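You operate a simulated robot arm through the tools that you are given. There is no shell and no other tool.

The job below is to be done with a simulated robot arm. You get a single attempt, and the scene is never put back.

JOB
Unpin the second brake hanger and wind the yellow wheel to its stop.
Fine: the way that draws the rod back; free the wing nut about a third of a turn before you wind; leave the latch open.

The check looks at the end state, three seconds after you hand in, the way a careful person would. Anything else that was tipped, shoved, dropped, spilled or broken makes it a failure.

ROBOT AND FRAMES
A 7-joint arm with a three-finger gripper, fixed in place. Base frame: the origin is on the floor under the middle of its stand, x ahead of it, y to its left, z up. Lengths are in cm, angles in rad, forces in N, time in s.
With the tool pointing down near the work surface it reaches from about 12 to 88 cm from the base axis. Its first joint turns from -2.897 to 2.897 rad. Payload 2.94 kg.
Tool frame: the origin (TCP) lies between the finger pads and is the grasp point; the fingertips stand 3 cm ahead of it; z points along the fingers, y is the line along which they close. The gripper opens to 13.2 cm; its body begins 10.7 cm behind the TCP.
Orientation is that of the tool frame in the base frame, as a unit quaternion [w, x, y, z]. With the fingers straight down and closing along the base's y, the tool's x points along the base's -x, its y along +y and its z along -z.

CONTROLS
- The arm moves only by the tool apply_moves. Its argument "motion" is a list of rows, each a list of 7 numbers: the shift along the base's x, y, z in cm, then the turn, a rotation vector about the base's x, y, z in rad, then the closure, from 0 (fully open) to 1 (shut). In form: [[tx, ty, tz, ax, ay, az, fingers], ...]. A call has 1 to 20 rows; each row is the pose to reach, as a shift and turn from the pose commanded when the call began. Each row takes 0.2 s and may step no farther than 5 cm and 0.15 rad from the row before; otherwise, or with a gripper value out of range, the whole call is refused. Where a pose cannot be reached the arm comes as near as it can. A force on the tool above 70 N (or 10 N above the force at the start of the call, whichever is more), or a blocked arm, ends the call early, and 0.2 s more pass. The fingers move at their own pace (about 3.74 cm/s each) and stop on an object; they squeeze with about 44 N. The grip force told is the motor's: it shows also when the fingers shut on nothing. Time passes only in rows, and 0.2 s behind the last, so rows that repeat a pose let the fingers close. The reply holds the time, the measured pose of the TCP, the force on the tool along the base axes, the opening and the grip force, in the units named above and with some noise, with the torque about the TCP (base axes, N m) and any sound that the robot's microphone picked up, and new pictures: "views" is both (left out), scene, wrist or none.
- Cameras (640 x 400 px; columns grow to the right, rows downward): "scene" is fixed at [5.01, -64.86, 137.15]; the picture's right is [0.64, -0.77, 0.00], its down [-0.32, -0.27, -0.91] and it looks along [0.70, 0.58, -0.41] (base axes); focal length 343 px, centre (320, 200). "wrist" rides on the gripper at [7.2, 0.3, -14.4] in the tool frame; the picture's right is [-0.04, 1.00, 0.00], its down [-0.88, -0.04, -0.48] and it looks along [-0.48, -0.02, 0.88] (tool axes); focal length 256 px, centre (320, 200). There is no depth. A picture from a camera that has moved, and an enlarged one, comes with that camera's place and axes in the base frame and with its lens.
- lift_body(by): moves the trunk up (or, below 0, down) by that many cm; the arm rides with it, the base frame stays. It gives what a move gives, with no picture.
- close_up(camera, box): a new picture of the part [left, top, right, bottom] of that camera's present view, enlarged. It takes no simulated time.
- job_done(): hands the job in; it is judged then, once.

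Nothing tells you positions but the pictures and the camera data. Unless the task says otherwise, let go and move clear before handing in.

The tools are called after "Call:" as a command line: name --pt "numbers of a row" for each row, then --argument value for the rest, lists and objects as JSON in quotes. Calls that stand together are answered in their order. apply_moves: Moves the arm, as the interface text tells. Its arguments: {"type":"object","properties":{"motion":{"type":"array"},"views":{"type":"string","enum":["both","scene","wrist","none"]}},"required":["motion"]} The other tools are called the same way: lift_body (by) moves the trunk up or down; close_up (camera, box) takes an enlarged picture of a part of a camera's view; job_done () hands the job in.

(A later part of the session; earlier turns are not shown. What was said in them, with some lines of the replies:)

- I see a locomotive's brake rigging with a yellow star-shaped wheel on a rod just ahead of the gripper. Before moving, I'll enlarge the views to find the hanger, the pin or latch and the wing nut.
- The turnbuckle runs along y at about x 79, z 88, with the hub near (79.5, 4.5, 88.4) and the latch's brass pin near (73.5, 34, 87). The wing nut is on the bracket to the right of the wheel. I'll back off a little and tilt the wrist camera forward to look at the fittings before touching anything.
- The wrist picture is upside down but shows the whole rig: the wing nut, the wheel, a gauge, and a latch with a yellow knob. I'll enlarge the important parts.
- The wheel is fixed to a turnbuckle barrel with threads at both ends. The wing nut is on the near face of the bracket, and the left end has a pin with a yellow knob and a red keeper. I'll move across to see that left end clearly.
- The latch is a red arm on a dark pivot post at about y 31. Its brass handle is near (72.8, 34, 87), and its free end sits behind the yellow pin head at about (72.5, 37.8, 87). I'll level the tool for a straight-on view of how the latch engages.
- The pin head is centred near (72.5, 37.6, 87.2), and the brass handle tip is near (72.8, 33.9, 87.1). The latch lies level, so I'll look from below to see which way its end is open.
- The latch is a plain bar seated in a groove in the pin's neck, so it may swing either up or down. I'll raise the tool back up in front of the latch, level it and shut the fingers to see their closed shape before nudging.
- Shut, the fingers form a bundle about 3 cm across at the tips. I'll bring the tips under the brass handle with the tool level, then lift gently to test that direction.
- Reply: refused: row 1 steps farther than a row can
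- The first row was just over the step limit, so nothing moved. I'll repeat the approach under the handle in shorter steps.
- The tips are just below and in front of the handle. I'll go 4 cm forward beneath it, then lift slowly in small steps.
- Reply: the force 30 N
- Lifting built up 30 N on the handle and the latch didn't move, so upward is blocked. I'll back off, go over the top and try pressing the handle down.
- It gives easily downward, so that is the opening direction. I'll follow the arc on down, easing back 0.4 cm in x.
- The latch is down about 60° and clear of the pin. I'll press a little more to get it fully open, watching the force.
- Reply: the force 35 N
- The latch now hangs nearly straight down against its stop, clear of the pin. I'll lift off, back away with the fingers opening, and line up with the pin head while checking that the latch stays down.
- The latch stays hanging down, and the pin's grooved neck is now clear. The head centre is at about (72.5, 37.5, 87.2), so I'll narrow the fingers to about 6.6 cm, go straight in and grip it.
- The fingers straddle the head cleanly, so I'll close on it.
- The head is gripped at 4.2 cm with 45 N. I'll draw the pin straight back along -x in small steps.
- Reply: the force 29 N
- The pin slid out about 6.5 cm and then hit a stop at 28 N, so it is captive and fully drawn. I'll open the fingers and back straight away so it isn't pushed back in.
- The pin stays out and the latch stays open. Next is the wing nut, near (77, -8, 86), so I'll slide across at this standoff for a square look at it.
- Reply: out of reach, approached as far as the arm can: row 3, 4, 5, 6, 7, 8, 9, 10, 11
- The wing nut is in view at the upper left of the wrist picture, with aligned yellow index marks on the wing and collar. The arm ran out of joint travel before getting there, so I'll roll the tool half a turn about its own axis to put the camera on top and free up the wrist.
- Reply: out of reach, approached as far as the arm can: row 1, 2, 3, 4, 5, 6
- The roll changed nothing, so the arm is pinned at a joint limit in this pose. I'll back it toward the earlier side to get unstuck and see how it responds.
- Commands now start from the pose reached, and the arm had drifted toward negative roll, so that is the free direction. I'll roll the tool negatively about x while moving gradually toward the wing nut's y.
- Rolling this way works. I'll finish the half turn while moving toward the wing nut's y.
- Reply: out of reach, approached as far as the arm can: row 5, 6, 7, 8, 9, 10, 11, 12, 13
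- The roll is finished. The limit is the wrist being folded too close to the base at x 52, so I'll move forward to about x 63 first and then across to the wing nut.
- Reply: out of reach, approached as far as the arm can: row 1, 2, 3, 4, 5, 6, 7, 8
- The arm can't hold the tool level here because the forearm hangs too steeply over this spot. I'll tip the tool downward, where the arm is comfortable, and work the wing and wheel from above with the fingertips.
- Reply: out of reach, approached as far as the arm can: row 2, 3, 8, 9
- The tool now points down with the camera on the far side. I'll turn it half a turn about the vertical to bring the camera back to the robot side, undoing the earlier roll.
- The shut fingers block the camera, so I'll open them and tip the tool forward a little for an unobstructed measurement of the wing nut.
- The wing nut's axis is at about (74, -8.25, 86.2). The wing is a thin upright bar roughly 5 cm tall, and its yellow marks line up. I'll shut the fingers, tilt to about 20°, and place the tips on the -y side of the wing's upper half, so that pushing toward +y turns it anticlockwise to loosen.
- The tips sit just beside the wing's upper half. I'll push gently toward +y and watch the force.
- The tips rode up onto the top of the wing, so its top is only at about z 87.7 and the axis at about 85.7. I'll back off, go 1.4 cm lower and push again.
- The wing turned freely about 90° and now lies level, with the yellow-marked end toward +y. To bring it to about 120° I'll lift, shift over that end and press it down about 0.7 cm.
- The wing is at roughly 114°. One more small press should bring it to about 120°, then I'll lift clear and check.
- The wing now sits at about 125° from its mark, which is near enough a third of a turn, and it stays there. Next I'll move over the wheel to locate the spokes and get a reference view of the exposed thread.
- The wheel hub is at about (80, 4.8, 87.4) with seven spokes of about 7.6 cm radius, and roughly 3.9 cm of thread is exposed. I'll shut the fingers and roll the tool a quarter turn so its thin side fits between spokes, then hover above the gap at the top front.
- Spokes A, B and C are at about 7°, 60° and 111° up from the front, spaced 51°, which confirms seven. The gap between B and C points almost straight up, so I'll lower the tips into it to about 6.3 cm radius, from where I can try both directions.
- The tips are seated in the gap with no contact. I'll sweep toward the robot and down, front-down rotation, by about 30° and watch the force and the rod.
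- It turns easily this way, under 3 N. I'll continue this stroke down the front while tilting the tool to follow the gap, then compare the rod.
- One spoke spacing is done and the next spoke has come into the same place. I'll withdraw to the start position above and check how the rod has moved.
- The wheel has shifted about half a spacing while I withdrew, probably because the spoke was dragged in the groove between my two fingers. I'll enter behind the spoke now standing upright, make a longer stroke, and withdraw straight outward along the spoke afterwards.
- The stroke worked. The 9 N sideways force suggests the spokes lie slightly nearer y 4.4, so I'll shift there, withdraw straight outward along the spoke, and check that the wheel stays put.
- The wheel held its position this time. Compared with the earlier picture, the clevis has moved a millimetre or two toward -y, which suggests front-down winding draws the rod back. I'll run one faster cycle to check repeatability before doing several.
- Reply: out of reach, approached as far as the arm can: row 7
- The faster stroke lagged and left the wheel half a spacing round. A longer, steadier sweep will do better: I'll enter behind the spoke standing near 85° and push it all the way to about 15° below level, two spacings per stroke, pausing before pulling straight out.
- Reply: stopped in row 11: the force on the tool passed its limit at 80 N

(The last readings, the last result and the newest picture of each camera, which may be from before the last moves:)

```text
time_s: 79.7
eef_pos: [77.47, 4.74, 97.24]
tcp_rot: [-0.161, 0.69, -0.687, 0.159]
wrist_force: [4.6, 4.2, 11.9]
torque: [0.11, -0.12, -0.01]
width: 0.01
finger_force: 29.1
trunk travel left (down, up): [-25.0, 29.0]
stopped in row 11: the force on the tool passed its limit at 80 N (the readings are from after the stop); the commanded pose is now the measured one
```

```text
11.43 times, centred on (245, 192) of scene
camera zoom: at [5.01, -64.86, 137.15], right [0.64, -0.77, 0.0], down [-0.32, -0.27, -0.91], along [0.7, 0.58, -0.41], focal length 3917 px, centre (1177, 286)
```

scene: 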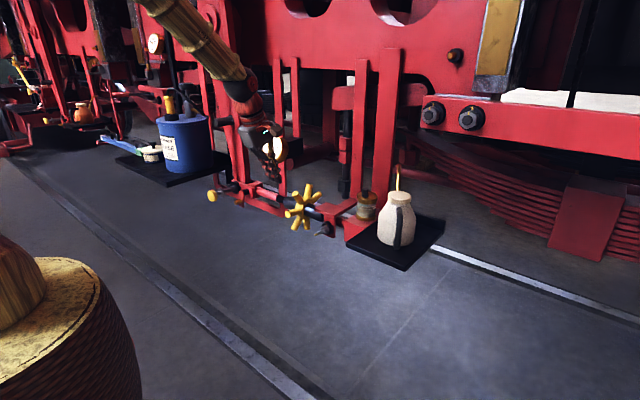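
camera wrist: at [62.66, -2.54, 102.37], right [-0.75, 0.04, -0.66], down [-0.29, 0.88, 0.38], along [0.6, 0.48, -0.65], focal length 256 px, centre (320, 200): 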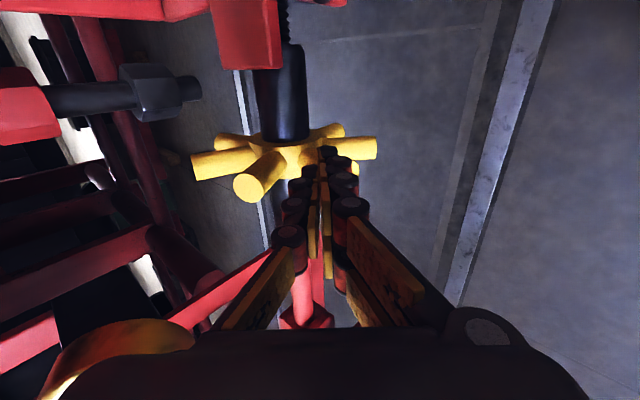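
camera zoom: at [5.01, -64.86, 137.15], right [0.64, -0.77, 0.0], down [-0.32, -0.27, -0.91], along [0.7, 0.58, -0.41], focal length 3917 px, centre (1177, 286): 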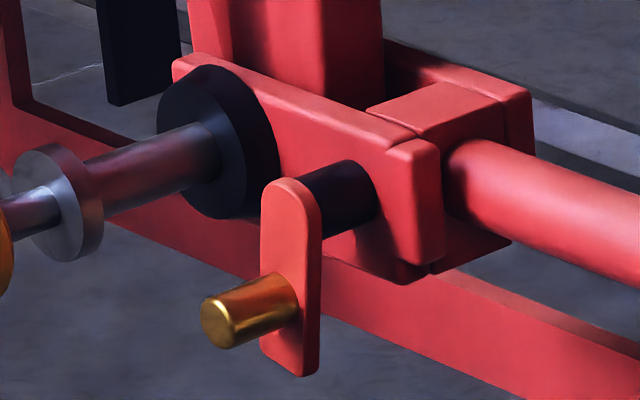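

The tool met 80 N with the spoke at about 60° and the wheel wouldn't go on. Comparing pictures, the rod has drawn back several millimetres, so the direction looks right and this may be the stop. I'll re-seat behind that spoke and press slowly to tell a real stop from a jam.

Call:
apply_moves --pt "0.5 -0.1 1.8 0 0.05 0 1" --pt "1.17 -0.2 0.5 0 0.1 0 1" --pt "1.17 -0.2 -0.84 0 0.106 0 1" --pt "1.17 -0.2 -0.84 0 0.106 0 1" --pt "0.5 -0.2 -0.95 0 0.1 0 1" --pt "-0.18 -0.2 -1.06 0 0.086 0 1" --pt "-0.6 -0.2 -1.2 0 0.07 0 1" --pt "-0.6 -0.2 -1.2 0 0.07 0 1" --views "wrist"

Call:
close_up --camera "scene" --box '[275, 175, 335, 235]'

Call:
close_up --camera "wrist" --box '[220, 70, 420, 220]'

```text
time_s: 81.5
eef_pos: [78.06, 4.5, 96.42]
tcp_rot: [-0.145, 0.694, -0.691, 0.141]
wrist_force: [66.5, 3.7, 9.0]
torque: [0.09, -1.39, -0.55]
width: 0.02
finger_force: 29.1
trunk travel left (down, up): [-25.0, 29.0]
camera wrist: at [72.28, -3.03, 109.5], right [-0.92, 0.04, -0.39], down [-0.16, 0.88, 0.45], along [0.36, 0.48, -0.8], focal length 256 px, centre (320, 200)
```

wrist: 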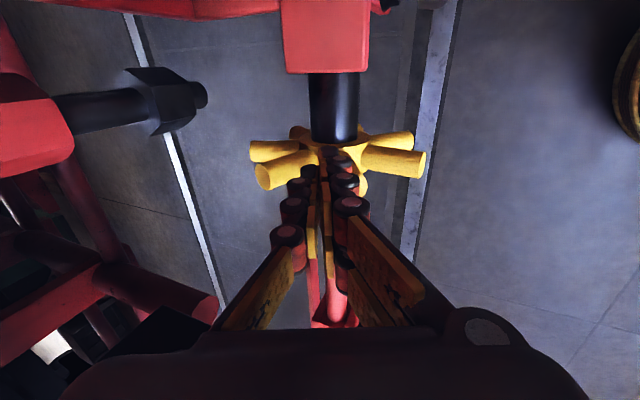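

```text
6.67 times, centred on (305, 205) of scene
camera zoom: at [5.01, -64.86, 137.15], right [0.64, -0.77, 0.0], down [-0.32, -0.27, -0.91], along [0.7, 0.58, -0.41], focal length 2285 px, centre (420, 167)
```

zoom: 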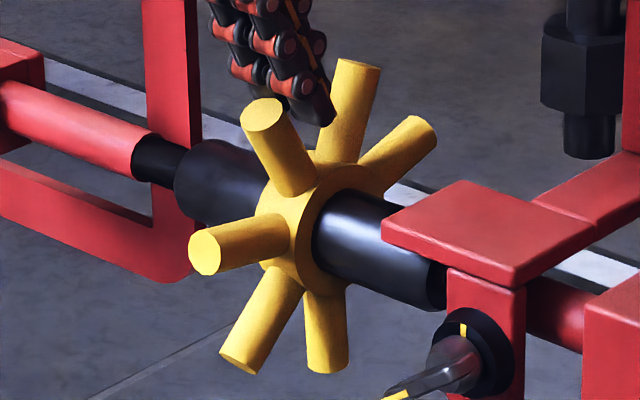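

```text
2.67 times, centred on (320, 145) of wrist
camera zoom: at [72.28, -3.03, 109.5], right [-0.92, 0.04, -0.39], down [-0.16, 0.88, 0.45], along [0.36, 0.48, -0.8], focal length 683 px, centre (320, 347)
```

zoom: 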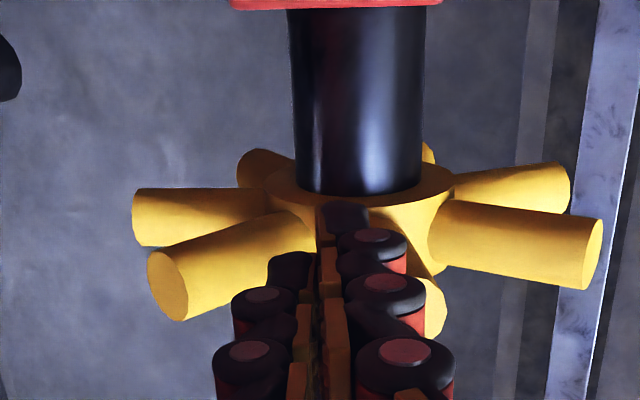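

Pressing steadily gives 66 N with no wheel movement, so it is against a hard stop. To be sure this is the drawn-back end, I'll relax the press and compare the clevis with the same framing I took before winding.

Call:
apply_moves --pt "0.8 0 0.2 0 0 0 1" --pt "0.8 0 0.2 0 0 0 1" --views "none"

Call:
close_up --camera "scene" --box '[190, 165, 270, 225]'

Call:
close_up --camera "scene" --box '[170, 155, 270, 225]'

Call:
close_up --camera "scene" --box '[280, 170, 360, 245]'

```text
time_s: 82.1
eef_pos: [78.09, 4.53, 96.46]
tcp_rot: [-0.139, 0.695, -0.692, 0.138]
wrist_force: [39.8, -2.4, 22.2]
torque: [0.07, -0.82, -0.27]
width: 0.03
finger_force: 28.7
trunk travel left (down, up): [-25.0, 29.0]
```

```text
6.67 times, centred on (230, 195) of scene
camera zoom: at [5.01, -64.86, 137.15], right [0.64, -0.77, 0.0], down [-0.32, -0.27, -0.91], along [0.7, 0.58, -0.41], focal length 2285 px, centre (920, 233)
```

zoom: 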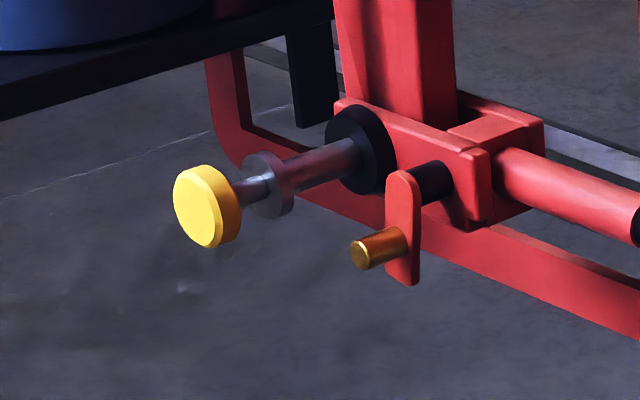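

```text
5.71 times, centred on (220, 190) of scene
camera zoom: at [5.01, -64.86, 137.15], right [0.64, -0.77, 0.0], down [-0.32, -0.27, -0.91], along [0.7, 0.58, -0.41], focal length 1959 px, centre (891, 257)
```

zoom: 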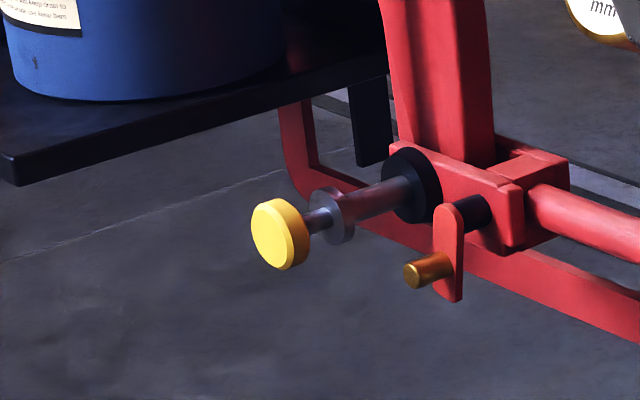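

```text
5.33 times, centred on (320, 208) of scene
camera zoom: at [5.01, -64.86, 137.15], right [0.64, -0.77, 0.0], down [-0.32, -0.27, -0.91], along [0.7, 0.58, -0.41], focal length 1828 px, centre (320, 160)
```

zoom: 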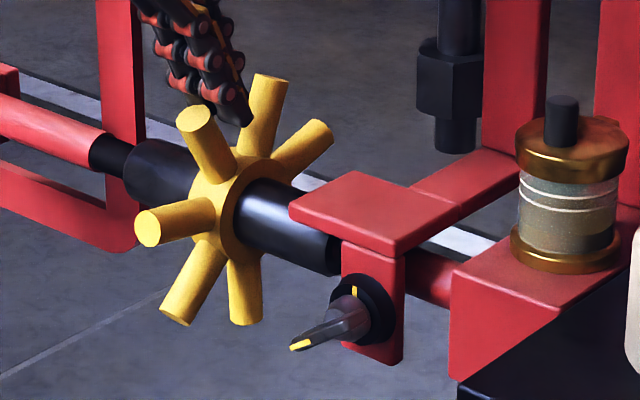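

The clevis and latch have shifted about 4 mm toward -y relative to the fixed hanger, so this winding direction does draw the rod back. I'll check the gauge and the hanger, to be sure the stop isn't just the rod catching on the hanger.

Call:
close_up --camera "scene" --box '[255, 130, 305, 170]'

Call:
close_up --camera "scene" --box '[225, 165, 285, 215]'

```text
10.00 times, centred on (280, 150) of scene
camera zoom: at [5.01, -64.86, 137.15], right [0.64, -0.77, 0.0], down [-0.32, -0.27, -0.91], along [0.7, 0.58, -0.41], focal length 3428 px, centre (720, 700)
```

zoom: 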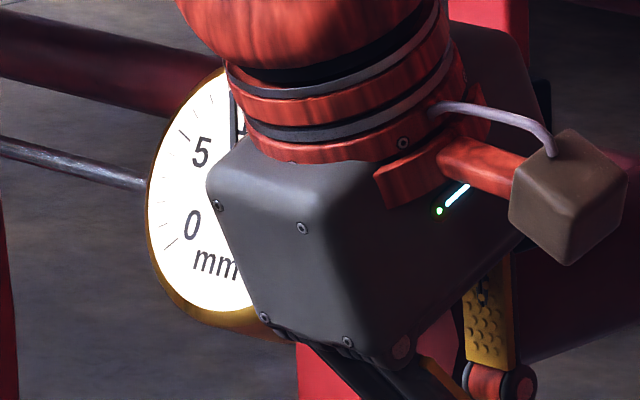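

```text
8.00 times, centred on (255, 190) of scene
camera zoom: at [5.01, -64.86, 137.15], right [0.64, -0.77, 0.0], down [-0.32, -0.27, -0.91], along [0.7, 0.58, -0.41], focal length 2742 px, centre (840, 280)
```

zoom: 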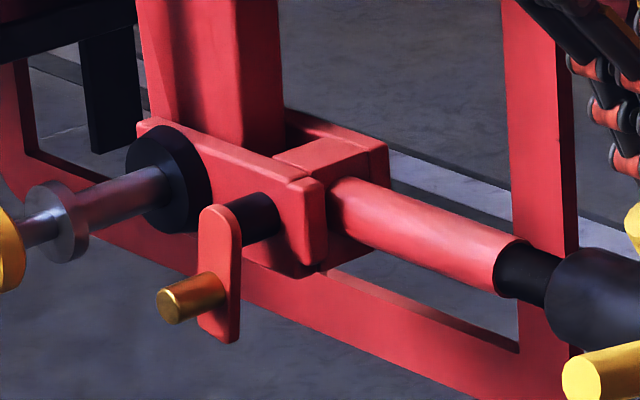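

Call:
apply_moves --pt "0.9 0 0.2 0 0 0 1" --pt "0.9 0 0.2 0 0 0 1" --pt "0.4 0 2.4 0 0 0 1" --pt "-0.3 0 5 0 0 0 1" --pt "-4.5 0 7 0 0 0 1" --pt "-9 0 7 0 0 0 1" --pt "-13 0 7 0 0 0 1" --pt "-13 0 7 0 0 0 1" --views "wrist"

Call:
close_up --camera "scene" --box '[255, 130, 305, 170]'

Call:
close_up --camera "scene" --box '[275, 175, 335, 235]'

Call:
close_up --camera "wrist" --box '[160, 40, 460, 240]'

```text
time_s: 83.9
eef_pos: [64.22, 4.66, 103.02]
tcp_rot: [-0.135, 0.696, -0.693, 0.133]
wrist_force: [0.3, -0.7, 0.2]
torque: [0.03, 0.0, 0.0]
width: 0.0
finger_force: 28.7
trunk travel left (down, up): [-25.0, 29.0]
camera wrist: at [58.87, -2.8, 116.28], right [-0.93, 0.04, -0.37], down [-0.14, 0.88, 0.46], along [0.34, 0.48, -0.81], focal length 256 px, centre (320, 200)
```

wrist: 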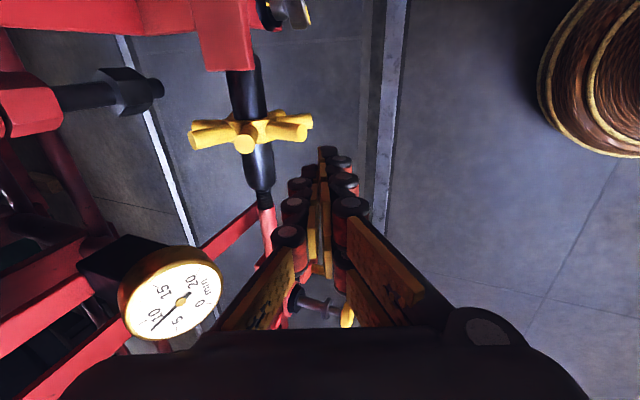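

```text
10.00 times, centred on (280, 150) of scene
camera zoom: at [5.01, -64.86, 137.15], right [0.64, -0.77, 0.0], down [-0.32, -0.27, -0.91], along [0.7, 0.58, -0.41], focal length 3428 px, centre (720, 700)
```

zoom: 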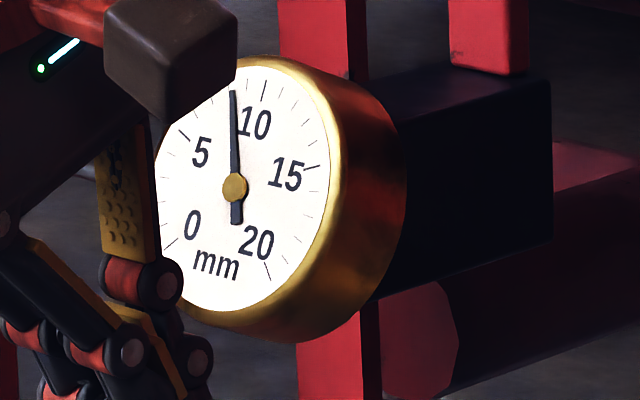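

```text
6.67 times, centred on (305, 205) of scene
camera zoom: at [5.01, -64.86, 137.15], right [0.64, -0.77, 0.0], down [-0.32, -0.27, -0.91], along [0.7, 0.58, -0.41], focal length 2285 px, centre (420, 167)
```

zoom: 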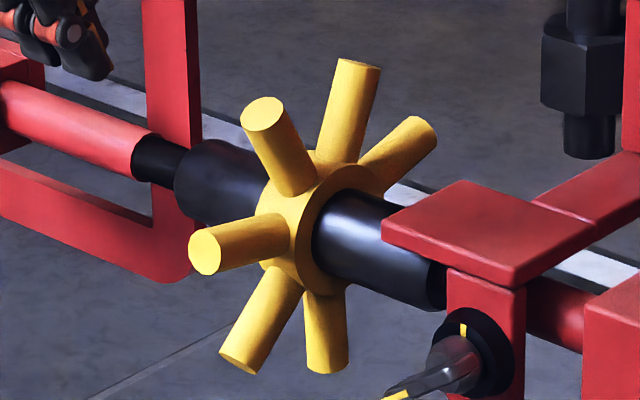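

```text
2.00 times, centred on (310, 140) of wrist
camera zoom: at [58.87, -2.8, 116.28], right [-0.93, 0.04, -0.37], down [-0.14, 0.88, 0.46], along [0.34, 0.48, -0.81], focal length 512 px, centre (340, 320)
```

zoom: 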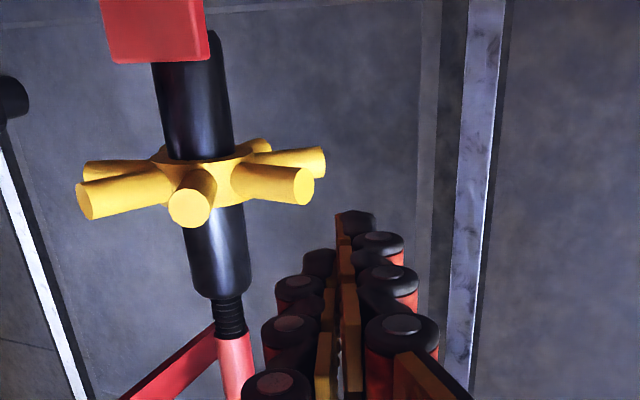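

The gauge is unchanged at about 8.5 mm, so the hanger hasn't been pulled. The rod alone has drawn back about 4 mm, and the wheel stayed at its stop after I let go. I'll move well clear and inspect everything once more.

Call:
apply_moves --pt "-4 0 2 0 0 0 1" --pt "-8 0 4 0 0 0 0.8" --pt "-12 0 6 0 0 0 0.6" --pt "-14 0 7 0 0 0 0.5" --pt "-14 0 7 0 0 0 0.5"

Call:
close_up --camera "scene" --box '[200, 160, 320, 230]'

Call:
close_up --camera "scene" --box '[280, 170, 360, 245]'

Call:
close_up --camera "scene" --box '[100, 60, 460, 285]'

```text
time_s: 85.1
eef_pos: [50.5, 4.37, 109.91]
tcp_rot: [-0.133, 0.695, -0.694, 0.133]
wrist_force: [-0.7, -0.2, -0.1]
torque: [0.01, 0.02, -0.01]
width: 6.35
finger_force: 0.0
trunk travel left (down, up): [-25.0, 29.0]
camera wrist: at [45.02, -3.18, 123.07], right [-0.93, 0.04, -0.37], down [-0.14, 0.88, 0.46], along [0.34, 0.48, -0.81], focal length 256 px, centre (320, 200)
```

scene: 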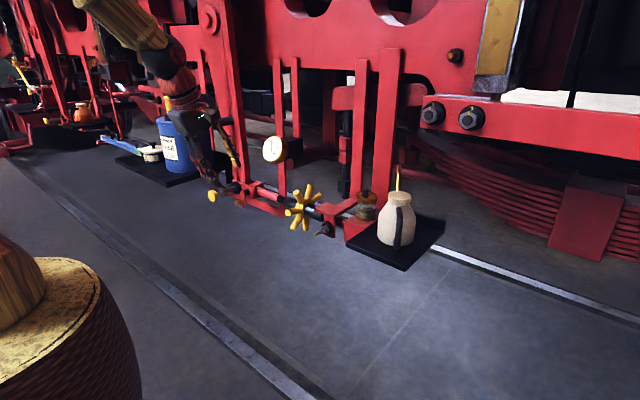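
wrist: 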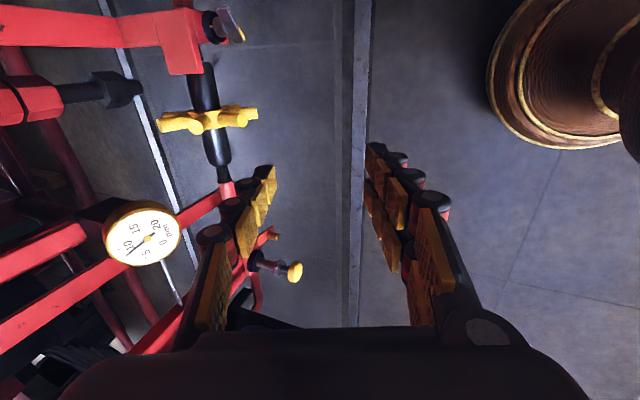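

```text
5.33 times, centred on (260, 195) of scene
camera zoom: at [5.01, -64.86, 137.15], right [0.64, -0.77, 0.0], down [-0.32, -0.27, -0.91], along [0.7, 0.58, -0.41], focal length 1828 px, centre (640, 227)
```

zoom: 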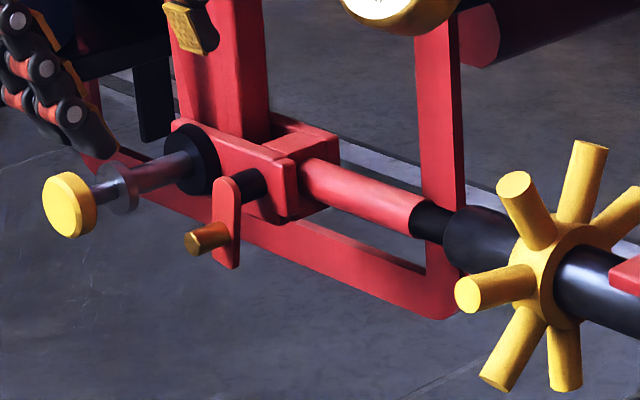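

```text
5.33 times, centred on (320, 208) of scene
camera zoom: at [5.01, -64.86, 137.15], right [0.64, -0.77, 0.0], down [-0.32, -0.27, -0.91], along [0.7, 0.58, -0.41], focal length 1828 px, centre (320, 160)
```

zoom: 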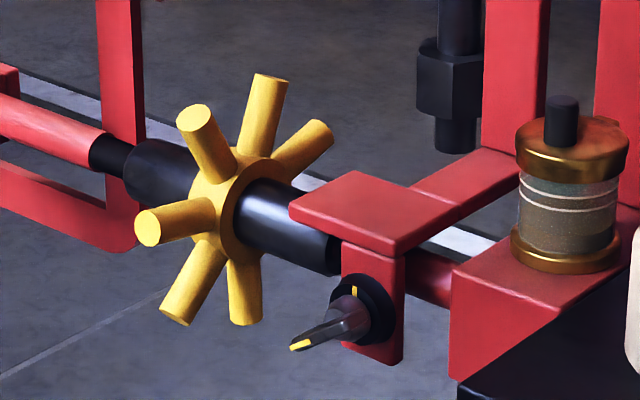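

```text
1.78 times, centred on (280, 172) of scene
camera zoom: at [5.01, -64.86, 137.15], right [0.64, -0.77, 0.0], down [-0.32, -0.27, -0.91], along [0.7, 0.58, -0.41], focal length 609 px, centre (391, 249)
```

zoom: 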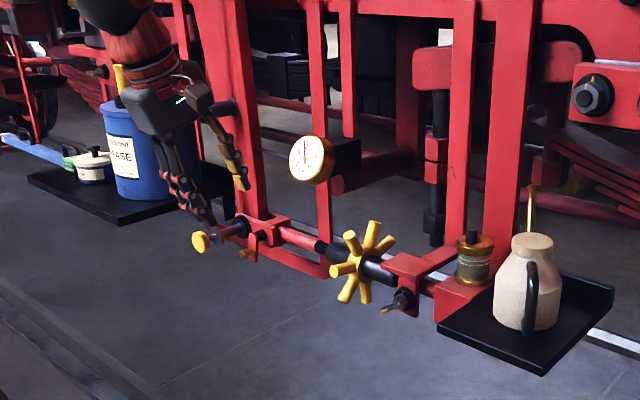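

The pin is out and the latch hangs open. The wing nut is about a third of a turn from its mark, the wheel sits at its stop with the rod drawn back, and the tool is well clear. The jug, pot, bucket and gauge are all as they were, so I'm handing in.

Call:
job_done

```text
The job is handed in.
```

I've handed the job in: the brake hanger is unpinned and the yellow wheel is wound to its stop. I took the hanger in front of the arm to be the second one, as its wheel was the only yellow one within reach. I haven't seen the result of the check.

- **Pin and latch:** the latch swung down and hangs open. I drew the pin out about 6.5 cm until it reached its own stop. It is captive, so it stays in its housing with nothing to set down.
- **Wing nut:** I turned it about 125° anticlockwise before winding, slightly over a third of a turn.
- **Wheel:** it turned freely for roughly 150° with the front spokes moving down. It then held firm against about 66 N of steady pressing, and it didn't spring back when I let go.
- **Rod:** comparing pictures before and after, the rod drew back about 4 mm toward the wheel. The gauge on the hanger still reads about 8.5 mm, so the hanger itself did not move.

While I was winding, the wheel slipped back slightly on one or two withdrawals, so the 150° is an estimate. The tool also hit its force limit once, at 80 N, when the wheel first reached the stop. In the last pictures the jug, oil pot, grease bucket and gauge were where they started, and the arm was well clear.
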